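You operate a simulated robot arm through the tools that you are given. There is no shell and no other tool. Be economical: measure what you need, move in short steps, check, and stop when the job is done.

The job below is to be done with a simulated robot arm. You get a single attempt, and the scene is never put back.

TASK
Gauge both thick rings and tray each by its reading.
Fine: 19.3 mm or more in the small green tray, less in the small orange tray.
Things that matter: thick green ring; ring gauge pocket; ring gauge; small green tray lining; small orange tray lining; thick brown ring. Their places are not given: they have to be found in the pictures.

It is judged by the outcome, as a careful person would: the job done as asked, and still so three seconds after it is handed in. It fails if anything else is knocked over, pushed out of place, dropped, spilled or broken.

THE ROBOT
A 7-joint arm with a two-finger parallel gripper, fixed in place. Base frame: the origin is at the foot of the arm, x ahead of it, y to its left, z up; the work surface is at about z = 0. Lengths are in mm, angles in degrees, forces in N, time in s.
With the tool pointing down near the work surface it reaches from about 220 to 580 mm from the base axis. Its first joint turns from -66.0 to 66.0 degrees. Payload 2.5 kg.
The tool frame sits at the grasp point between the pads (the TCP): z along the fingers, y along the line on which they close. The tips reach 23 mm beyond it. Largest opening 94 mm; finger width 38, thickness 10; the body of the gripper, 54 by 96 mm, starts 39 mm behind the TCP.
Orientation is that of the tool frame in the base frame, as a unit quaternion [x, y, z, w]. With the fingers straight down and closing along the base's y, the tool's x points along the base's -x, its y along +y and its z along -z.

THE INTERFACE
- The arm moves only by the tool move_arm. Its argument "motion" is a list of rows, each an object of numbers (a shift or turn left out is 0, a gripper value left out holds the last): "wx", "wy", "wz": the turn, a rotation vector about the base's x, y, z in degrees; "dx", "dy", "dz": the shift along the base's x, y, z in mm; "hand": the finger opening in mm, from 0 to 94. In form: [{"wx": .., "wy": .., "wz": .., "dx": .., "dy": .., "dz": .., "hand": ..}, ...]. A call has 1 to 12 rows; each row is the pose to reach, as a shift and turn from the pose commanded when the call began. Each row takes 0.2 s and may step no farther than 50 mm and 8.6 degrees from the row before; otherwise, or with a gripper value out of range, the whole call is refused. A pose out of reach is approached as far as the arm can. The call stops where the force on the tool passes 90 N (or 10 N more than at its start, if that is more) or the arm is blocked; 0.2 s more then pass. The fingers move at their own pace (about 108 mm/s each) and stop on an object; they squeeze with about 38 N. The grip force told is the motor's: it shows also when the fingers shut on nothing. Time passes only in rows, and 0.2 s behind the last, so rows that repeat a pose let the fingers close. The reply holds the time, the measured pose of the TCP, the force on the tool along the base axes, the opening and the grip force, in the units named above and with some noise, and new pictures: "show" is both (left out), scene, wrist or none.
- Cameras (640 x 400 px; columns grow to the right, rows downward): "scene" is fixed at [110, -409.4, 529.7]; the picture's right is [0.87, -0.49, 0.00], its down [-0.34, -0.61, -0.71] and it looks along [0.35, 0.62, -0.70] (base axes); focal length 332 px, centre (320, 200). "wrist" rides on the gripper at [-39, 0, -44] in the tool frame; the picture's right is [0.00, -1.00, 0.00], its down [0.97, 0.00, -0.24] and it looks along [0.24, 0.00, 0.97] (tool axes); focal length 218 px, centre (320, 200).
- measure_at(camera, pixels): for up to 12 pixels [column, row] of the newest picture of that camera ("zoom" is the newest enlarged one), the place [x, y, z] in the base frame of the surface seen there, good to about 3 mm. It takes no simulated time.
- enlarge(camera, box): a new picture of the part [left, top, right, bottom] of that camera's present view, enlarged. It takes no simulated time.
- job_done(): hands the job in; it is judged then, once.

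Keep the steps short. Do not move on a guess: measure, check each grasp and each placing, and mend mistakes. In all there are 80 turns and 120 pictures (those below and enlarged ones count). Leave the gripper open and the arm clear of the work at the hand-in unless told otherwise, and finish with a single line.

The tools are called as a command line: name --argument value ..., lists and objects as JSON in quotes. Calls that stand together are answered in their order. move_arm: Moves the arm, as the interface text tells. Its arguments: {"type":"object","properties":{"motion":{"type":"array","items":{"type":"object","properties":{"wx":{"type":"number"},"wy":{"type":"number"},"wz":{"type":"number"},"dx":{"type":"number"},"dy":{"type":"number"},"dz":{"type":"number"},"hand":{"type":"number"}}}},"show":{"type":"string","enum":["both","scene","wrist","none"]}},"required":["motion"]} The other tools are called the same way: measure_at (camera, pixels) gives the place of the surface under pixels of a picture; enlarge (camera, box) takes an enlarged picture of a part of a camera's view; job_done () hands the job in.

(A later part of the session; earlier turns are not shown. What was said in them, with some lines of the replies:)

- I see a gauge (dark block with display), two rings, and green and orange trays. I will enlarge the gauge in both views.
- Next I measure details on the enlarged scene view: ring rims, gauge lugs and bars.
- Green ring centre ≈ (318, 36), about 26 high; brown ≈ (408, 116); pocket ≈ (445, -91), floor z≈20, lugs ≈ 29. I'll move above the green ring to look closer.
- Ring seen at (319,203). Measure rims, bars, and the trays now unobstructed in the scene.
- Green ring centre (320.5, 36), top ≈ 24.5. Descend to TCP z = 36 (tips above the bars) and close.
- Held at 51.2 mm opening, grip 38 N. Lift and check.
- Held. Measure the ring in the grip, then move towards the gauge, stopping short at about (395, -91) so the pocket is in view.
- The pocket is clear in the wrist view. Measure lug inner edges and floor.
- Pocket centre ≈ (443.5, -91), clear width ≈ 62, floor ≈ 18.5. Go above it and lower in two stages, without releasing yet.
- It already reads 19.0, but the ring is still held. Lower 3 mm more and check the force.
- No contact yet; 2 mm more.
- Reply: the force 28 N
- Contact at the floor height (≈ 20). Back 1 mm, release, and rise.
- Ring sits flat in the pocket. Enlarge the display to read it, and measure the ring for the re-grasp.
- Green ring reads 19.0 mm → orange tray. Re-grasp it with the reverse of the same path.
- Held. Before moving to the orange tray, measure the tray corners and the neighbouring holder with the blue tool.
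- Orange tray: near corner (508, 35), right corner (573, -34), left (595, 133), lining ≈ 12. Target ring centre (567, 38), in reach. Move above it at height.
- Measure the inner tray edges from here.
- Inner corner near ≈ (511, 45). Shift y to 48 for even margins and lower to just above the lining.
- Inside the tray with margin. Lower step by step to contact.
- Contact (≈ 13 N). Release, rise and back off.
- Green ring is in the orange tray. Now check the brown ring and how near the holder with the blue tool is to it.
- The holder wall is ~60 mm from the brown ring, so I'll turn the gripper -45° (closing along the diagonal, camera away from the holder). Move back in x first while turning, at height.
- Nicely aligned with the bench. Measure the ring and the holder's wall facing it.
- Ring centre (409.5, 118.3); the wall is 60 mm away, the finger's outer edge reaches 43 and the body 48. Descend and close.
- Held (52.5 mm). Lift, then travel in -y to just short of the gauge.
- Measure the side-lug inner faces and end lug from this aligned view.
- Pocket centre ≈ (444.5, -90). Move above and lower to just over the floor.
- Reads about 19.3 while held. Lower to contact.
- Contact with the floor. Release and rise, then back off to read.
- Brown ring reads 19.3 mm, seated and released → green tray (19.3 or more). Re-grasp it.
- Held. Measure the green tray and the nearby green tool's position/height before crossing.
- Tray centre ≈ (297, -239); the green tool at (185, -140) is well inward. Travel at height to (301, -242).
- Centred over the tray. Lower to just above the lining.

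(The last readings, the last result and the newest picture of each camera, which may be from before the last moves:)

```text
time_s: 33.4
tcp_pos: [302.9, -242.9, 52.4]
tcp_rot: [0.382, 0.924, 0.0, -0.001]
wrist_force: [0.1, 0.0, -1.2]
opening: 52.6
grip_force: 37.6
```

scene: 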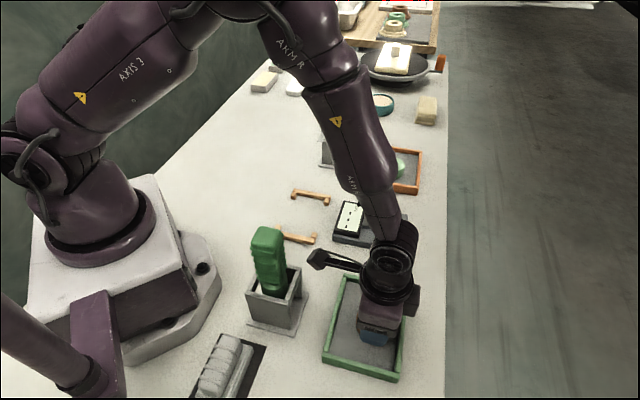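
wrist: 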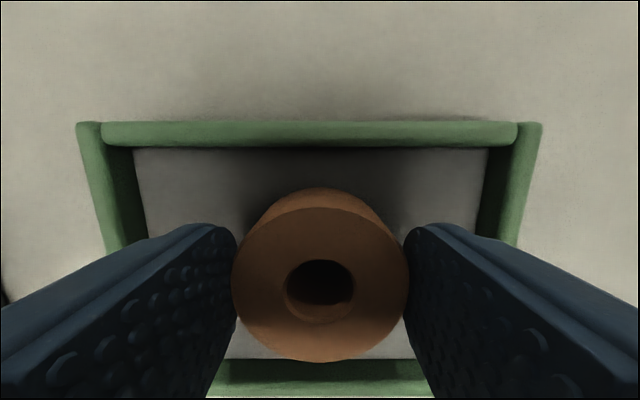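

move_arm --motion '[{"dz": -1.5}, {"dz": -3}, {"dz": -3}]' --show "none"

```text
time_s: 34.2
tcp_pos: [301.3, -243.2, 50.3]
tcp_rot: [0.384, 0.924, 0.0, 0.0]
wrist_force: [-3.8, 1.2, 23.9]
opening: 52.4
grip_force: 38.4
```

Contact (24 N). Release, rise and move clear.

move_arm --motion '[{"dz": 0.8}, {"dz": 0.8, "hand": 70}, {"dz": 0.8}, {"dz": 35}, {"dz": 75}, {"dz": 115}, {"dz": 150}, {"dx": 20, "dy": 40, "dz": 155}, {"dx": 35, "dy": 80, "dz": 155}, {"dx": 45, "dy": 120, "dz": 155}, {"dx": 45, "dy": 120, "dz": 155}]'

enlarge --camera "scene" --box '[240, 130, 460, 390]'

```text
time_s: 36.6
tcp_pos: [344.0, -122.5, 203.2]
tcp_rot: [0.382, 0.924, 0.0, 0.0]
wrist_force: [1.1, -1.3, 0.0]
opening: 70.0
grip_force: 0.0
```

scene: 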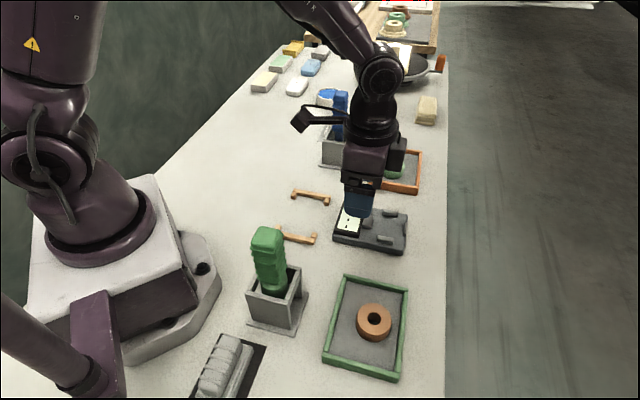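
wrist: 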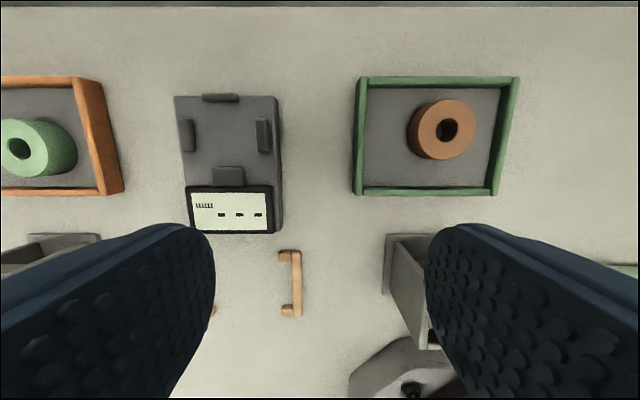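

```text
1.54 times, centred on (350, 260) of scene
```

zoom: 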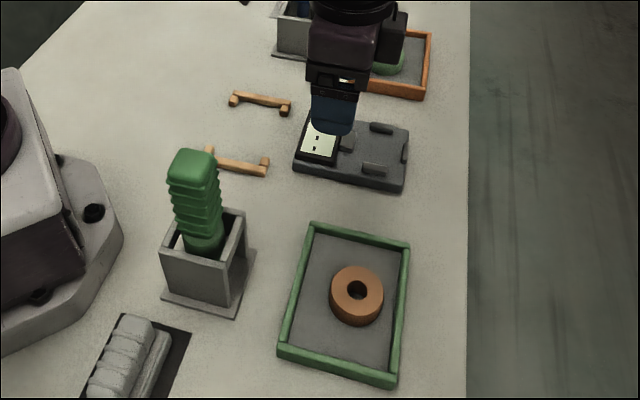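

Both rings lie flat in their trays, nothing else has moved, and the gripper is open and clear. Handing in.

job_done

```text
The job is handed in.
```

Done: the green ring read 19.0 mm and is in the small orange tray; the brown ring read 19.3 mm and is in the small green tray.
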